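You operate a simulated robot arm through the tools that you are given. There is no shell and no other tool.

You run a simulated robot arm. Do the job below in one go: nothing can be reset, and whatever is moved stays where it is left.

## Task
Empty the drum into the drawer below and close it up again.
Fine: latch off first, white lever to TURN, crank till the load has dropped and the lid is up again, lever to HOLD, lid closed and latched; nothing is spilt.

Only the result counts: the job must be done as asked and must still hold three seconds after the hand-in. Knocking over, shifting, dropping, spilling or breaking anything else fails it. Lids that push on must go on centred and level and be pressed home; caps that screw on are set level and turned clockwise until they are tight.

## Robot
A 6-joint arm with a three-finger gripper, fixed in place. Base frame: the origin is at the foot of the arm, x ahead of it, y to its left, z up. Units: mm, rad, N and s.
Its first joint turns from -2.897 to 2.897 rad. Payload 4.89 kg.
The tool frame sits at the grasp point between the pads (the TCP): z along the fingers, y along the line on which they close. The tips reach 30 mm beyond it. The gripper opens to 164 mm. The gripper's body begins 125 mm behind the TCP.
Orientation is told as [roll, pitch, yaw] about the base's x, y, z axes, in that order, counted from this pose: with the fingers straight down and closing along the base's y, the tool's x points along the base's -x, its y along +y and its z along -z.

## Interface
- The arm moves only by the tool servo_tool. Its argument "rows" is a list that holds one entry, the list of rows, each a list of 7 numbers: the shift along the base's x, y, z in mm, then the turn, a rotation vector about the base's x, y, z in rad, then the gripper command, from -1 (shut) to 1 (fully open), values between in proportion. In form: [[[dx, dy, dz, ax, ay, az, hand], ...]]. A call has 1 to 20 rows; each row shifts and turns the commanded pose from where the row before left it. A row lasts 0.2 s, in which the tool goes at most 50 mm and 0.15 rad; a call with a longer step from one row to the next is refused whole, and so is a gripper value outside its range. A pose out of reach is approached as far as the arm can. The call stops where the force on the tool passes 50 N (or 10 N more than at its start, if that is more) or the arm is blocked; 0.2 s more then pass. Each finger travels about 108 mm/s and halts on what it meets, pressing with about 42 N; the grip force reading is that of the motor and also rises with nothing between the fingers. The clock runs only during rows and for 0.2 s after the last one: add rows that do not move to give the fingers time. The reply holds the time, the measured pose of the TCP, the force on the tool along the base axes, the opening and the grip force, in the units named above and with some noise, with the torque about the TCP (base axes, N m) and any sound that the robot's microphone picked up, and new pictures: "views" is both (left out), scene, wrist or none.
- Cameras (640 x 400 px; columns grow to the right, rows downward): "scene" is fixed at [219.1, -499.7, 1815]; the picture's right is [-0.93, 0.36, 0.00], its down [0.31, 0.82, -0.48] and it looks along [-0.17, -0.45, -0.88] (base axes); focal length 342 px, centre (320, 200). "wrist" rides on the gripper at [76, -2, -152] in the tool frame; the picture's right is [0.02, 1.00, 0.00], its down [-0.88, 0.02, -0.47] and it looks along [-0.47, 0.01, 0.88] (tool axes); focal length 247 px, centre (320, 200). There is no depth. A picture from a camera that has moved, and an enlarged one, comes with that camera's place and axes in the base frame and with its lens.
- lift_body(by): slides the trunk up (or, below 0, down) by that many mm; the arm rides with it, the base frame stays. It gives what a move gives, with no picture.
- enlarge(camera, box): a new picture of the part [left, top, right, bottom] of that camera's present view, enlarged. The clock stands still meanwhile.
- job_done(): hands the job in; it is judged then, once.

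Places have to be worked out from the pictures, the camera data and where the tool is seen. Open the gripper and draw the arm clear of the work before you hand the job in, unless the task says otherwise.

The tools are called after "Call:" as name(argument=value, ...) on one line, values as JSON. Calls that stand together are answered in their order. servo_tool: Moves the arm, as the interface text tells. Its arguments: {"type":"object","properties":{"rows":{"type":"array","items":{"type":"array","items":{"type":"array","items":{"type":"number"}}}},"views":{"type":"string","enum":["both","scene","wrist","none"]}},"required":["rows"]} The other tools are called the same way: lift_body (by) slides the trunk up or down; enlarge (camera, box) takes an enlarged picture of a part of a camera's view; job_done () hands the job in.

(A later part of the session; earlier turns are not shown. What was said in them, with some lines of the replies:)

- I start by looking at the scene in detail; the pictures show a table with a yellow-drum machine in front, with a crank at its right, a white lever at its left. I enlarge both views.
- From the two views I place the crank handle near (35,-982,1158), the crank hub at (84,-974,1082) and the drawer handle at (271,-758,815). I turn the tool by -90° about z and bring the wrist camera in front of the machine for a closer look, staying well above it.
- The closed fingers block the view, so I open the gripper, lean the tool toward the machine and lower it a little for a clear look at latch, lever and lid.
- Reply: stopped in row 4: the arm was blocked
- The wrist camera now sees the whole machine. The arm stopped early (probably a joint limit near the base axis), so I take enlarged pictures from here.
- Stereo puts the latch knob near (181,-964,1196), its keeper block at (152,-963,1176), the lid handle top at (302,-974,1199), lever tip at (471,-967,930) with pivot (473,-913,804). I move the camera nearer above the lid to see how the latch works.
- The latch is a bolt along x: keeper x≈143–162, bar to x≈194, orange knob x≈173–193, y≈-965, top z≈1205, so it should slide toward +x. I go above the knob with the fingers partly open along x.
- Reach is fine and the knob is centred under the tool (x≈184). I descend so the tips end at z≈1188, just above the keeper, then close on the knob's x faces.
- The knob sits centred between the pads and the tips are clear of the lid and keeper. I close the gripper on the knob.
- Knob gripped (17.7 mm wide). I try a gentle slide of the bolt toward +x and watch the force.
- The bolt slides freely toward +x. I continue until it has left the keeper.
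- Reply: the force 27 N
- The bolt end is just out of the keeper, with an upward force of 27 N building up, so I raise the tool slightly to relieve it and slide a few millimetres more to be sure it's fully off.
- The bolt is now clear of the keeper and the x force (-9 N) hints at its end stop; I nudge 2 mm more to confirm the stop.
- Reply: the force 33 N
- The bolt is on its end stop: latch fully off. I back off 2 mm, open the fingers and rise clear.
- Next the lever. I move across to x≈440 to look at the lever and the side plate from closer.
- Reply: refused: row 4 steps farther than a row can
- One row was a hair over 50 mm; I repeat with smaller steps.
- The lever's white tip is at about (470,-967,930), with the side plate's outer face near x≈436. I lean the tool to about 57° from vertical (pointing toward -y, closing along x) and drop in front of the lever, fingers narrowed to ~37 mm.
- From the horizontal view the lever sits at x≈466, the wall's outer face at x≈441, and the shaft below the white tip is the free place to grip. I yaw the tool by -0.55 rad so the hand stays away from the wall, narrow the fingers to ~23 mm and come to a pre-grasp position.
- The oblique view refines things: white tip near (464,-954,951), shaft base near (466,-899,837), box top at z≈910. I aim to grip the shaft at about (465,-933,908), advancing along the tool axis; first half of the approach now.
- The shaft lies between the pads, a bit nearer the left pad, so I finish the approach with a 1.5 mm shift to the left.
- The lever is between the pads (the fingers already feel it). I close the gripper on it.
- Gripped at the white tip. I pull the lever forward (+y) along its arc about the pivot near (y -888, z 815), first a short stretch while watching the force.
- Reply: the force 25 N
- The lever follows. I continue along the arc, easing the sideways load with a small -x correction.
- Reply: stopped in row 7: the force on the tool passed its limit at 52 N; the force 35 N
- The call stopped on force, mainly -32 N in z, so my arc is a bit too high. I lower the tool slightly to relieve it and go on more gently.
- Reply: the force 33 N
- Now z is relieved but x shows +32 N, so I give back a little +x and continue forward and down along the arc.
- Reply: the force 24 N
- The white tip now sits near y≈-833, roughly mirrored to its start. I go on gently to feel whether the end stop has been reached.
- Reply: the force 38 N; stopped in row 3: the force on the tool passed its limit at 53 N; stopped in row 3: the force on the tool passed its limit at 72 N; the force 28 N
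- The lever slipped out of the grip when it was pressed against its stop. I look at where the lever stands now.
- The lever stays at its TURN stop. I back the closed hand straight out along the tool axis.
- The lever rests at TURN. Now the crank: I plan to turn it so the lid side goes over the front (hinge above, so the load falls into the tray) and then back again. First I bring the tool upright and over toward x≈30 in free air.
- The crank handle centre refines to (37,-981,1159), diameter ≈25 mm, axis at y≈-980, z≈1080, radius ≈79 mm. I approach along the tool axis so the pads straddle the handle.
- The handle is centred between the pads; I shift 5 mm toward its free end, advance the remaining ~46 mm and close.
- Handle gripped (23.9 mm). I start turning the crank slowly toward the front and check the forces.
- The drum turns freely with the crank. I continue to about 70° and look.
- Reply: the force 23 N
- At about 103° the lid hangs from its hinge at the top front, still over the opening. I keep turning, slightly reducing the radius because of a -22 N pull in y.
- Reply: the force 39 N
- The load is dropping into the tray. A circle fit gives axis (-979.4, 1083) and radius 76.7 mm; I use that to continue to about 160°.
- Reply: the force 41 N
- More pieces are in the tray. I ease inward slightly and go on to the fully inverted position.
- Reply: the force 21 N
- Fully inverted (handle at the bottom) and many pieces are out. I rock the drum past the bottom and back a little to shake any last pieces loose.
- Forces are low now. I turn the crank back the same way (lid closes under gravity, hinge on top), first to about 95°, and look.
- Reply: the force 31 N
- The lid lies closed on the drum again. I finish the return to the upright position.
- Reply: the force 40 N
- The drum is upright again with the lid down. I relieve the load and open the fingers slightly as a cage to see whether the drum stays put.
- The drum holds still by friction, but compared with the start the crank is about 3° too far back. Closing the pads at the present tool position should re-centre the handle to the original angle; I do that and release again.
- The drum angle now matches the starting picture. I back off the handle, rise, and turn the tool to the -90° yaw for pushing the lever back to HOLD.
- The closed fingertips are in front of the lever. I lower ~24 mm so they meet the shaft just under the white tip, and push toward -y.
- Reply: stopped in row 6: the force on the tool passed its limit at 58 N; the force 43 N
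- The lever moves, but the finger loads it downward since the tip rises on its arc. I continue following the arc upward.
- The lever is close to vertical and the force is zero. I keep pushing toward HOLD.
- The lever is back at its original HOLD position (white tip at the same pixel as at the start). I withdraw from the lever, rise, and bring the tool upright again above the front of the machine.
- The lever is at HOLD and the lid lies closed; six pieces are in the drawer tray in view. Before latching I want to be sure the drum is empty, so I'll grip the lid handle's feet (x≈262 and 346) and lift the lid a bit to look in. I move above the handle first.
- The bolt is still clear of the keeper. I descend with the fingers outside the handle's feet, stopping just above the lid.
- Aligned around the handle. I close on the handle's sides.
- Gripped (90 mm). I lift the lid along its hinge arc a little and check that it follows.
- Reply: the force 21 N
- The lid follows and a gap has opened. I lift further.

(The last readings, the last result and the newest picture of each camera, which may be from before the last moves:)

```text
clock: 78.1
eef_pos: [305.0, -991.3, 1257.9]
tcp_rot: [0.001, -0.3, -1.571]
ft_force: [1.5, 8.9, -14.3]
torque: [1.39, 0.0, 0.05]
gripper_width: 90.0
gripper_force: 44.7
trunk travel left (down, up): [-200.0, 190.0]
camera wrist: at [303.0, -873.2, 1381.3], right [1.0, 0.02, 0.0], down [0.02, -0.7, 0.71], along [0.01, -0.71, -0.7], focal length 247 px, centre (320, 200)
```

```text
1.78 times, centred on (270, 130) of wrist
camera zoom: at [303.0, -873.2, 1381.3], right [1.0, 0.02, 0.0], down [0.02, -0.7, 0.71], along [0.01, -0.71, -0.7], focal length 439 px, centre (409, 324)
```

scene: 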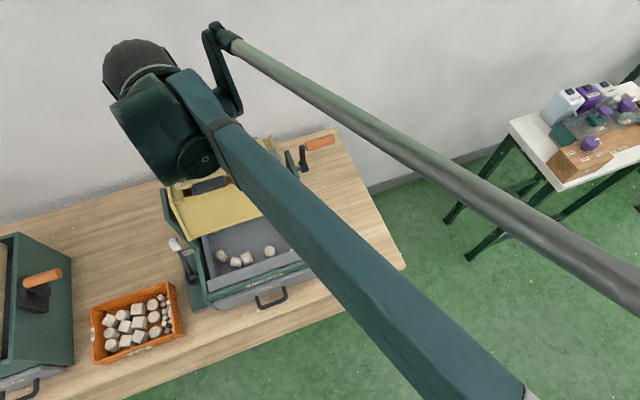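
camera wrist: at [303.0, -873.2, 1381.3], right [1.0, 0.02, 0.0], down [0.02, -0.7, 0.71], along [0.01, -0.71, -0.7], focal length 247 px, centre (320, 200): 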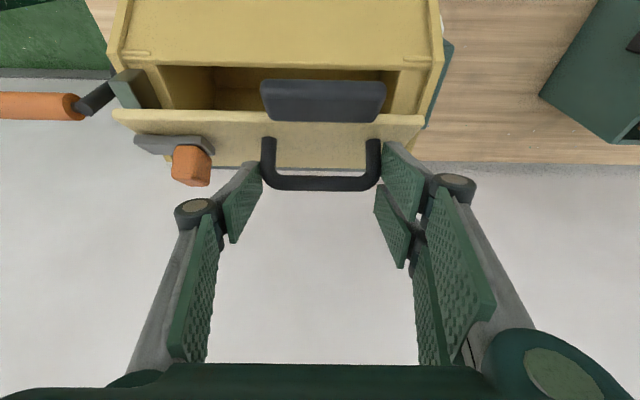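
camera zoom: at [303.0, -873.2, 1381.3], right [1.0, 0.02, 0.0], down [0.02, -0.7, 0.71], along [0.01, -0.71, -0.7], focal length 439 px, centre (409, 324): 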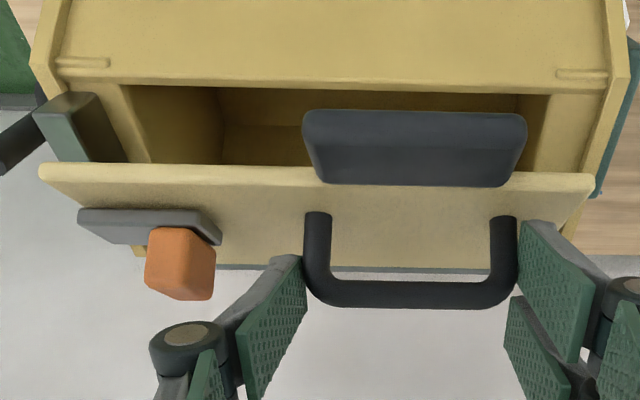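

Call:
enlarge(camera="wrist", box=[150, 50, 270, 120])

Call:
enlarge(camera="wrist", box=[340, 50, 460, 130])

```text
5.33 times, centred on (210, 85) of wrist
camera zoom: at [303.0, -873.2, 1381.3], right [1.0, 0.02, 0.0], down [0.02, -0.7, 0.71], along [0.01, -0.71, -0.7], focal length 1317 px, centre (907, 813)
```

zoom: 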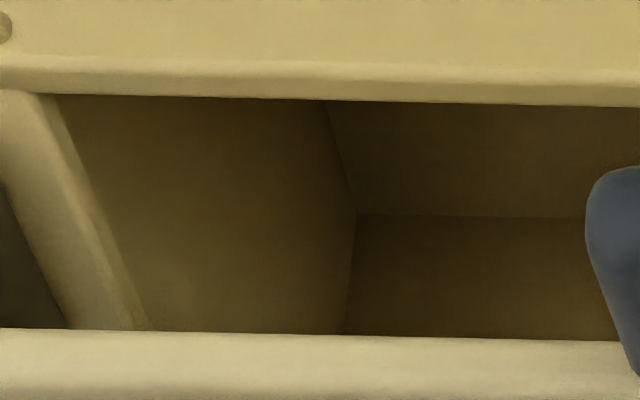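

```text
5.00 times, centred on (400, 90) of wrist
camera zoom: at [303.0, -873.2, 1381.3], right [1.0, 0.02, 0.0], down [0.02, -0.7, 0.71], along [0.01, -0.71, -0.7], focal length 1235 px, centre (-80, 750)
```

zoom: 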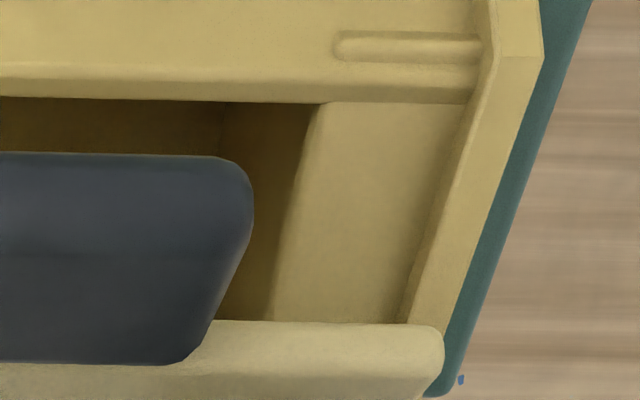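

The visible interior is empty and its side walls are flush with the opening. I lift a bit more to see behind the black block as well.

Call:
servo_tool(rows=[[[0, -6, 4, 0, 0, 0, -0.1], [0, -6.2, 3.4, 0, 0, 0, -0.1], [0, -6.5, 3, 0, 0, 0, -0.1]]], views="wrist")

Call:
enlarge(camera="wrist", box=[130, 20, 430, 140])

Call:
enlarge(camera="scene", box=[150, 130, 350, 310])

```text
clock: 78.9
eef_pos: [303.5, -1009.9, 1268.5]
tcp_rot: [0.002, -0.3, -1.571]
ft_force: [4.1, 15.5, -2.3]
torque: [1.53, -0.08, -0.03]
gripper_width: 89.7
gripper_force: 44.9
trunk travel left (down, up): [-200.0, 190.0]
camera wrist: at [302.9, -891.4, 1392.0], right [1.0, 0.02, 0.0], down [0.02, -0.7, 0.71], along [0.01, -0.71, -0.7], focal length 247 px, centre (320, 200)
```

wrist: 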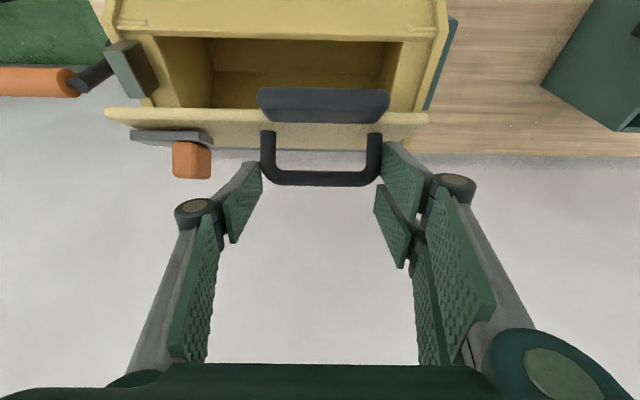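

```text
2.13 times, centred on (280, 80) of wrist
camera zoom: at [302.9, -891.4, 1392.0], right [1.0, 0.02, 0.0], down [0.02, -0.7, 0.71], along [0.01, -0.71, -0.7], focal length 527 px, centre (405, 456)
```

zoom: 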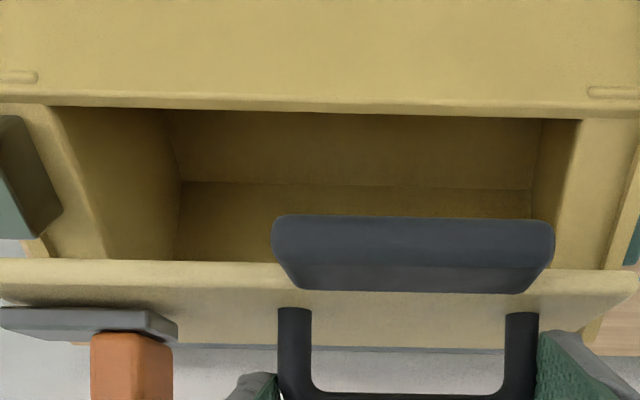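

```text
2.22 times, centred on (250, 220) of scene
camera zoom: at [219.1, -499.7, 1815.0], right [-0.93, 0.36, 0.0], down [0.31, 0.82, -0.48], along [-0.17, -0.45, -0.88], focal length 759 px, centre (476, 156)
```

zoom: 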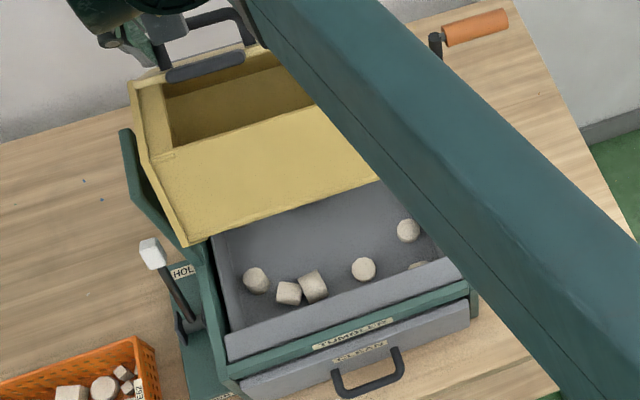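

The drum is empty and the lever stands at HOLD. I lower the lid back along the same arc.

Call:
servo_tool(rows=[[[0, 6.5, -3, 0, 0, 0, -0.1], [0, 6.2, -3.4, 0, 0, 0, -0.1], [0, 6, -4, 0, 0, 0, -0.1], [0, 5.6, -4.5, 0, 0, 0, -0.1], [0, 5, -5, 0, 0, 0, -0.1], [0, 4.3, -5.6, 0, 0, 0, -0.1], [0, 2.5, -6, 0, 0, 0, -0.1], [0, 4.6, -5.8, 0, 0, 0, -0.1], [0, 4.1, -6.3, 0, 0, 0, -0.1], [0, 3.4, -6.6, 0, 0, 0, -0.1]]], views="wrist")

```text
clock: 81.1
eef_pos: [303.5, -963.0, 1217.8]
tcp_rot: [0.003, -0.301, -1.569]
ft_force: [14.6, -19.3, 24.9]
torque: [-1.25, -0.64, -0.16]
gripper_width: 90.1
gripper_force: 45.4
trunk travel left (down, up): [-200.0, 190.0]
camera wrist: at [303.1, -844.4, 1340.6], right [1.0, 0.02, 0.0], down [0.02, -0.7, 0.71], along [0.01, -0.71, -0.7], focal length 247 px, centre (320, 200)
```

wrist: 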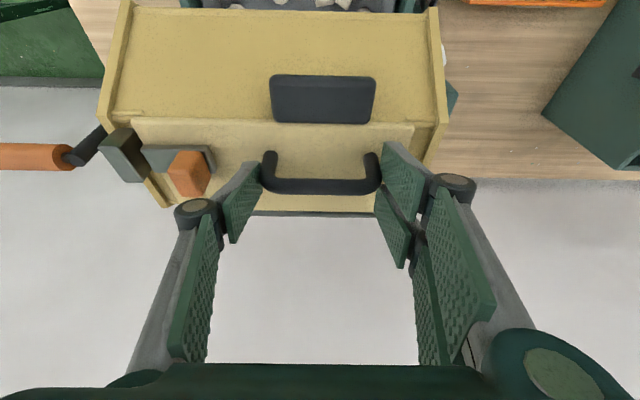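

The lid seems seated (upward force 25 N). I open the fingers to let it rest and look.

Call:
servo_tool(rows=[[[0, 0, 0, 0, 0, 0, 0.36], [0, 0, 0, 0, 0, 0, 0.36], [0, 0, 0, 0, 0, 0, 0.36]]], views="wrist")

Call:
enlarge(camera="wrist", box=[90, 70, 450, 240])

```text
clock: 81.9
eef_pos: [303.1, -962.3, 1216.6]
tcp_rot: [0.003, -0.3, -1.572]
ft_force: [0.6, -1.1, 0.5]
torque: [0.01, 0.04, 0.03]
gripper_width: 111.6
gripper_force: 0.0
trunk travel left (down, up): [-200.0, 190.0]
camera wrist: at [302.6, -844.2, 1339.9], right [1.0, 0.02, 0.0], down [0.02, -0.7, 0.71], along [0.01, -0.71, -0.7], focal length 247 px, centre (320, 200)
```

wrist: 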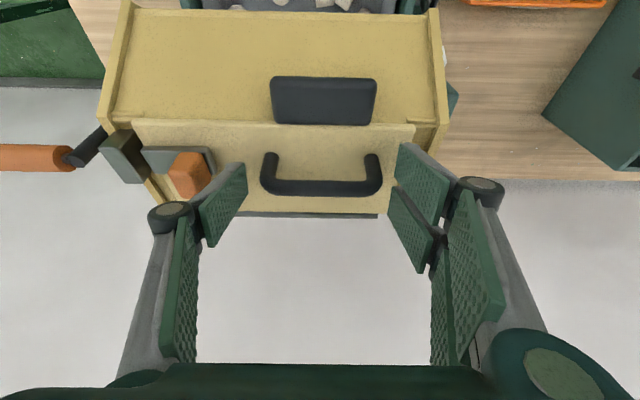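

```text
1.78 times, centred on (270, 155) of wrist
camera zoom: at [302.6, -844.2, 1339.9], right [1.0, 0.02, 0.0], down [0.02, -0.7, 0.71], along [0.01, -0.71, -0.7], focal length 439 px, centre (409, 280)
```

zoom: 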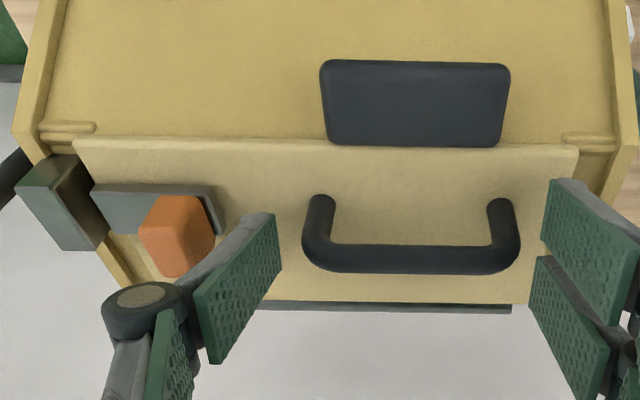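

The lid rests closed. I rise, move over the bolt knob (now at x≈210) and descend with ~49 mm opening as before.

Call:
servo_tool(rows=[[[0, 0, 27, 0, 0, 0, 0.36], [0, 0, 27, 0, 0, 0, 0.1], [-31, 1, 0, 0, 0, 0, -0.4], [-31, 1, 0, 0, 0, 0, -0.4], [-31.5, 1, 0, 0, 0, 0, -0.4], [0, 1, -16, 0, 0, 0, -0.4], [0, 1, -16, 0, 0, 0, -0.4], [0, 1, -16, 0, 0, 0, -0.4], [0, 0, 0, 0, 0, 0, -0.4]]], views="wrist")

Call:
enlarge(camera="wrist", box=[220, 100, 390, 220])

```text
clock: 83.9
eef_pos: [211.4, -957.0, 1223.3]
tcp_rot: [0.003, -0.3, -1.569]
ft_force: [-0.7, 0.9, -0.3]
torque: [0.02, 0.05, -0.06]
gripper_width: 48.9
gripper_force: 0.1
trunk travel left (down, up): [-200.0, 190.0]
camera wrist: at [210.4, -838.7, 1347.0], right [1.0, 0.02, 0.0], down [0.02, -0.7, 0.71], along [0.01, -0.71, -0.7], focal length 247 px, centre (320, 200)
```

wrist: 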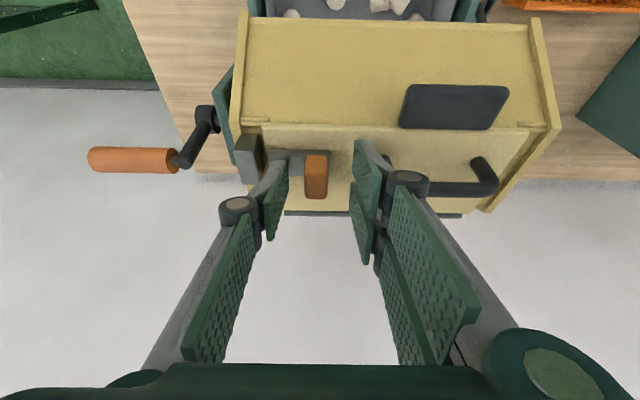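

```text
3.33 times, centred on (305, 160) of wrist
camera zoom: at [210.4, -838.7, 1347.0], right [1.0, 0.02, 0.0], down [0.02, -0.7, 0.71], along [0.01, -0.71, -0.7], focal length 823 px, centre (370, 333)
```

zoom: 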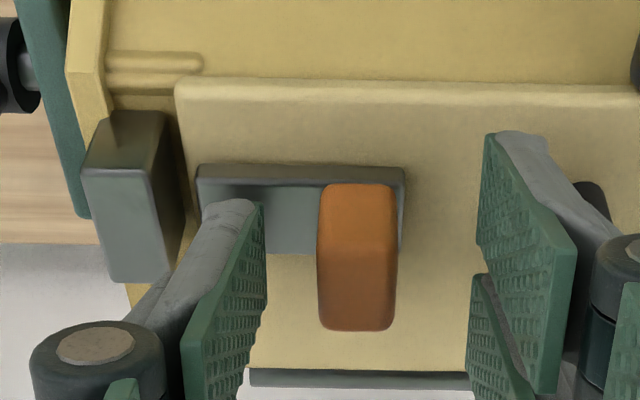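

Knob between the pads, about 3 mm left of centre. I shift, close, and start sliding the bolt back toward -x.

Call:
servo_tool(rows=[[[-3, 0, 0, 0, 0, 0, -0.4], [0, 0, 0, 0, 0, 0, -1], [0, 0, 0, 0, 0, 0, -1], [0, 0, 0, 0, 0, 0, -1]]], views="none")

```text
clock: 84.9
eef_pos: [208.4, -957.5, 1222.9]
tcp_rot: [0.002, -0.3, -1.571]
ft_force: [0.3, 0.7, -1.0]
torque: [0.02, -0.04, 0.03]
gripper_width: 17.8
gripper_force: 44.7
trunk travel left (down, up): [-200.0, 190.0]
```

Call:
servo_tool(rows=[[[-2, 0, 0, 0, 0, 0, -1], [-2, 0, 0, 0, 0, 0, -1], [-2, 0, 0, 0, 0, 0, -1], [-2, 0, 0, 0, 0, 0, -1], [-2, 0, 0, 0, 0, 0, -1]]], views="wrist")

Call:
enlarge(camera="wrist", box=[220, 100, 390, 220])

```text
clock: 86.1
eef_pos: [199.2, -956.4, 1223.2]
tcp_rot: [0.001, -0.3, -1.572]
ft_force: [0.8, -2.9, 7.8]
torque: [-0.6, -0.08, 0.04]
gripper_width: 17.8
gripper_force: 45.4
trunk travel left (down, up): [-200.0, 190.0]
camera wrist: at [196.4, -838.3, 1347.2], right [1.0, 0.02, 0.0], down [0.02, -0.7, 0.71], along [0.01, -0.71, -0.7], focal length 247 px, centre (320, 200)
```

wrist: 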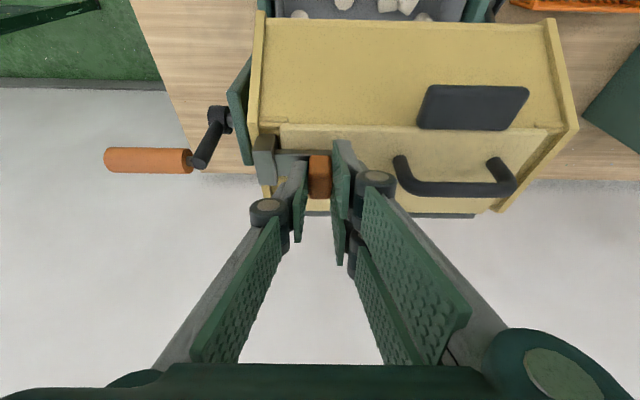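

```text
3.33 times, centred on (305, 160) of wrist
camera zoom: at [196.4, -838.3, 1347.2], right [1.0, 0.02, 0.0], down [0.02, -0.7, 0.71], along [0.01, -0.71, -0.7], focal length 823 px, centre (370, 333)
```

zoom: 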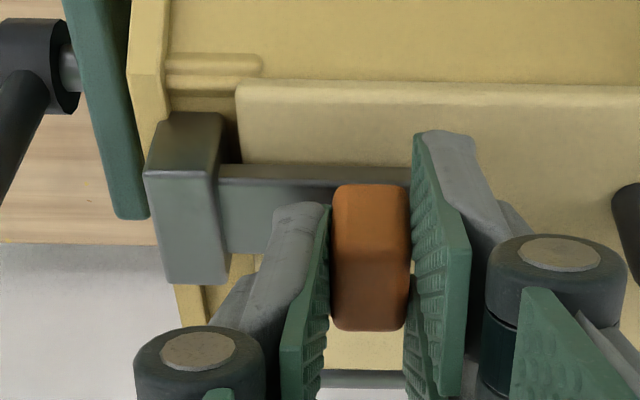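

The bolt is entering the keeper smoothly. I keep sliding to its original position.

Call:
servo_tool(rows=[[[-2, 0, 0.5, 0, 0, 0, -1], [-2, 0, 0, 0, 0, 0, -1], [-2, 0, 0, 0, 0, 0, -1], [-2, 0, 0, 0, 0, 0, -1], [-2, 0, 0, 0, 0, 0, -1], [-2, 0, 0, 0, 0, 0, -1], [-2, 0, 0, 0, 0, 0, -1]]], views="wrist")

Call:
enlarge(camera="wrist", box=[220, 100, 390, 220])

```text
clock: 87.7
eef_pos: [183.6, -956.8, 1223.9]
tcp_rot: [0.002, -0.301, -1.571]
ft_force: [0.6, -4.2, 13.1]
torque: [-0.83, -0.06, 0.08]
gripper_width: 17.9
gripper_force: 44.7
trunk travel left (down, up): [-200.0, 190.0]
camera wrist: at [182.3, -838.1, 1347.1], right [1.0, 0.02, 0.0], down [0.02, -0.7, 0.71], along [0.01, -0.71, -0.7], focal length 247 px, centre (320, 200)
```

wrist: 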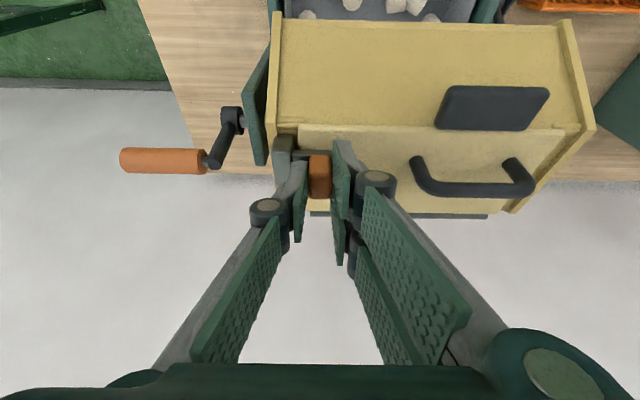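

```text
3.33 times, centred on (305, 160) of wrist
camera zoom: at [182.3, -838.1, 1347.1], right [1.0, 0.02, 0.0], down [0.02, -0.7, 0.71], along [0.01, -0.71, -0.7], focal length 823 px, centre (370, 333)
```

zoom: 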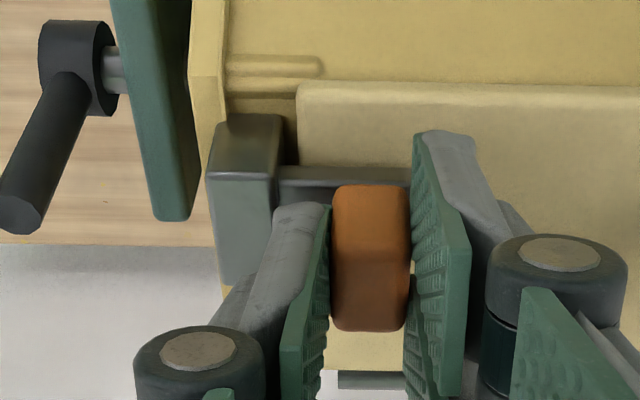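

Back near the original x. I push 2 mm more to feel for the end stop.

Call:
servo_tool(rows=[[[-1, 0, 0.7, 0, 0, 0, -1], [-1, 0, 0, 0, 0, 0, -1], [0, 0, 0, 0, 0, 0, -1]]], views="none")

```text
clock: 88.5
eef_pos: [183.7, -956.4, 1223.7]
tcp_rot: [0.0, -0.297, -1.571]
ft_force: [12.9, 2.9, -1.5]
torque: [0.4, -0.41, 0.17]
gripper_width: 17.7
gripper_force: 44.9
trunk travel left (down, up): [-200.0, 190.0]
```

The bolt no longer moves and pushes back: it's at its latched stop, same x as at the start. I open and withdraw upward.

Call:
servo_tool(rows=[[[0.7, 0, 0, 0, 0, 0, -1], [0, 0, 0, 0, 0, 0, -0.4], [0, 0, 0, 0, 0, 0, -0.4], [0, 0, 15, 0, 0, 0, -0.4], [0, 8, 30, 0, 0, 0, -0.4], [0, 30, 30, 0, 0, 0, 0.5], [0, 35, 20, 0, 0, 0, 1], [0, 40, 10, 0, 0, 0, 1], [0, 40, 0, 0, 0, 0, 1], [0, 40, 0, 0, 0, 0, 1]]])

Call:
enlarge(camera="wrist", box=[190, 60, 440, 240])

Call:
enlarge(camera="scene", box=[140, 120, 360, 320])

```text
clock: 90.7
eef_pos: [181.4, -763.2, 1329.1]
tcp_rot: [0.003, -0.299, -1.575]
ft_force: [0.7, -2.0, -1.1]
torque: [0.24, 0.05, -0.02]
gripper_width: 164.0
gripper_force: 0.1
trunk travel left (down, up): [-200.0, 190.0]
camera wrist: at [179.1, -645.1, 1453.2], right [1.0, 0.02, 0.0], down [0.02, -0.7, 0.71], along [0.01, -0.71, -0.7], focal length 247 px, centre (320, 200)
```

scene: 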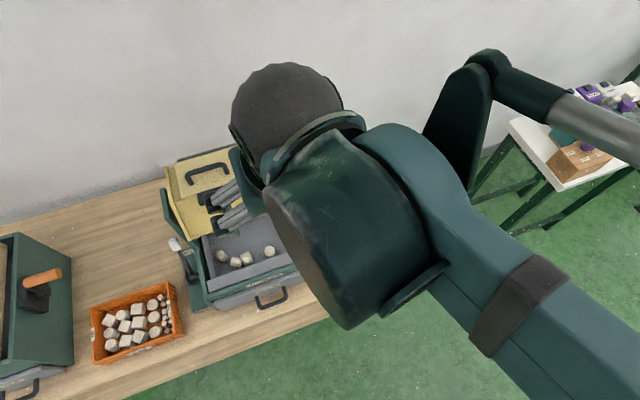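
wrist: 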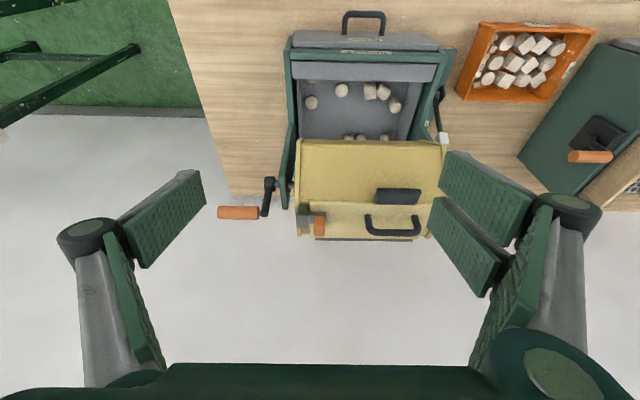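

```text
2.22 times, centred on (315, 150) of wrist
camera zoom: at [179.1, -645.1, 1453.2], right [1.0, 0.02, 0.0], down [0.02, -0.7, 0.71], along [0.01, -0.71, -0.7], focal length 549 px, centre (331, 311)
```

zoom: 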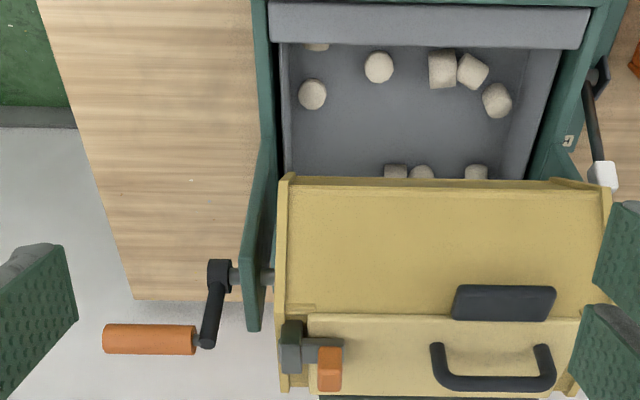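

```text
2.00 times, centred on (250, 220) of scene
camera zoom: at [219.1, -499.7, 1815.0], right [-0.93, 0.36, 0.0], down [0.31, 0.82, -0.48], along [-0.17, -0.45, -0.88], focal length 683 px, centre (460, 160)
```

zoom: 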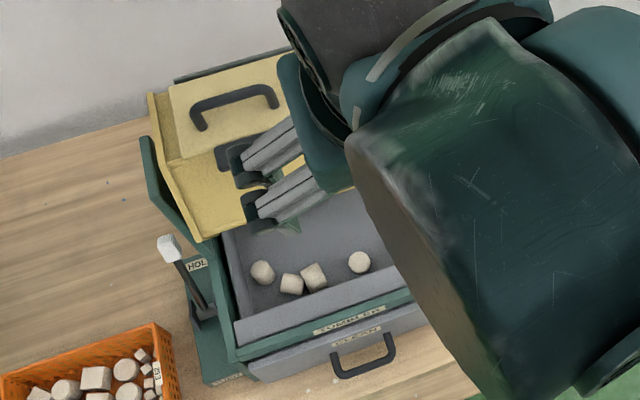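

Everything looks closed: bolt in the keeper, lid down, lever at HOLD, and more pieces are visible in the drawer under the drum. I draw the arm further back and take a last look.

Call:
servo_tool(rows=[[[-20, 35, 15, 0, 0, 0, 1], [-30, 30, 15, 0, 0, 0, 1], [-40, 20, 10, 0, 0, 0, 1], [-40, 10, 10, 0, 0, 0, 1], [-40, 0, 0, 0, 0, 0, 1], [-40, 0, 0, 0, 0, 0, 1], [-40, 0, 0, 0, 0, 0, 1], [0, 0, 0, 0, 0, 0, 1]]])

Call:
enlarge(camera="scene", box=[140, 120, 360, 320])

Call:
enlarge(camera="scene", box=[230, 120, 350, 200])

```text
clock: 92.5
eef_pos: [-68.9, -669.2, 1380.0]
tcp_rot: [0.001, -0.3, -1.572]
ft_force: [-0.4, -0.6, 0.9]
torque: [0.01, -0.07, 0.03]
gripper_width: 164.2
gripper_force: 0.1
trunk travel left (down, up): [-200.0, 190.0]
camera wrist: at [-69.4, -550.7, 1502.8], right [1.0, 0.02, 0.0], down [0.02, -0.7, 0.71], along [0.01, -0.71, -0.7], focal length 247 px, centre (320, 200)
```

scene: 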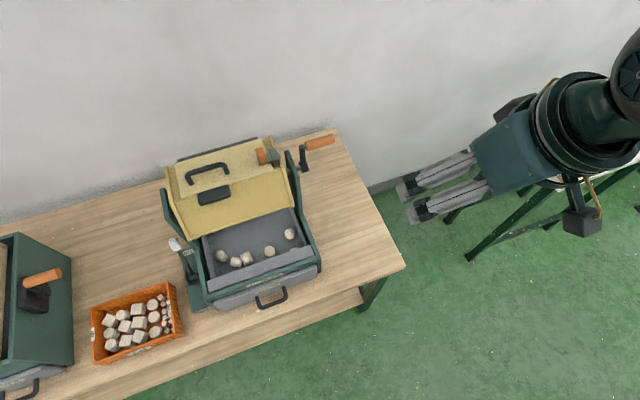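
wrist: 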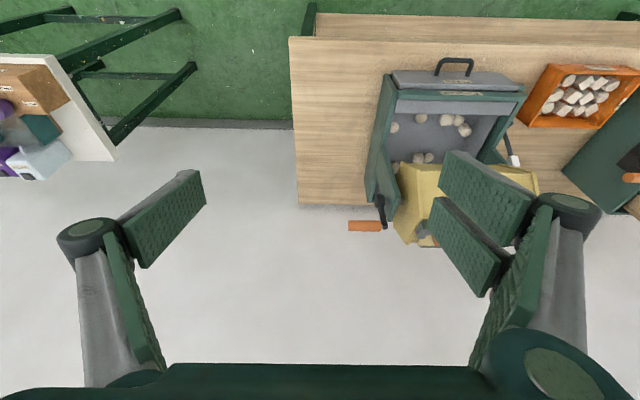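

```text
2.00 times, centred on (250, 220) of scene
camera zoom: at [219.1, -499.7, 1815.0], right [-0.93, 0.36, 0.0], down [0.31, 0.82, -0.48], along [-0.17, -0.45, -0.88], focal length 683 px, centre (460, 160)
```

zoom: 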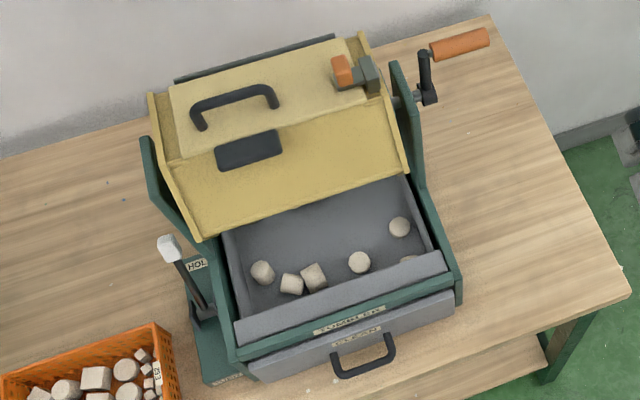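

```text
5.00 times, centred on (290, 160) of scene
camera zoom: at [219.1, -499.7, 1815.0], right [-0.93, 0.36, 0.0], down [0.31, 0.82, -0.48], along [-0.17, -0.45, -0.88], focal length 1708 px, centre (470, 400)
```

zoom: 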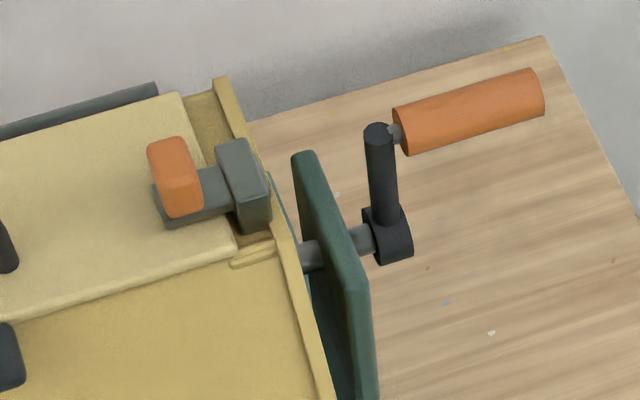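

Compared with the start, the drum stands upright within about 2°. The bolt is in its keeper, the lever is at HOLD, the load lies in the drawer, nothing is spilt that I can see, and the arm is clear. I hand the job in.

Call:
job_done()

```text
The job is handed in.
```

I emptied the drum into the drawer, closed it up again and handed the job in; I don't have the verdict yet.

- **Latch:** I slid the bolt off first. After emptying, I pushed it back into its keeper until it reached its end stop.
- **Lever:** I moved it to TURN and then back to HOLD. It now sits where it did at the start.
- **Cranking:** I turned the drum forward until it was fully upside down, rocked it to shake out the load, then cranked it back the same way instead of making a full turn. The lid closed under its own weight on the way up. The drum stands within about 2° of its starting angle.
- **Empty check:** With the lever back at HOLD, I lifted the lid to look inside. I saw no pieces, though a strip of floor under the front rim was out of view. At least nine pieces are visible in the drawer.
- **Spills:** I saw nothing spilt on the table. I couldn't see the area directly behind the machine.

The gripper is open and the arm is clear of the machine.
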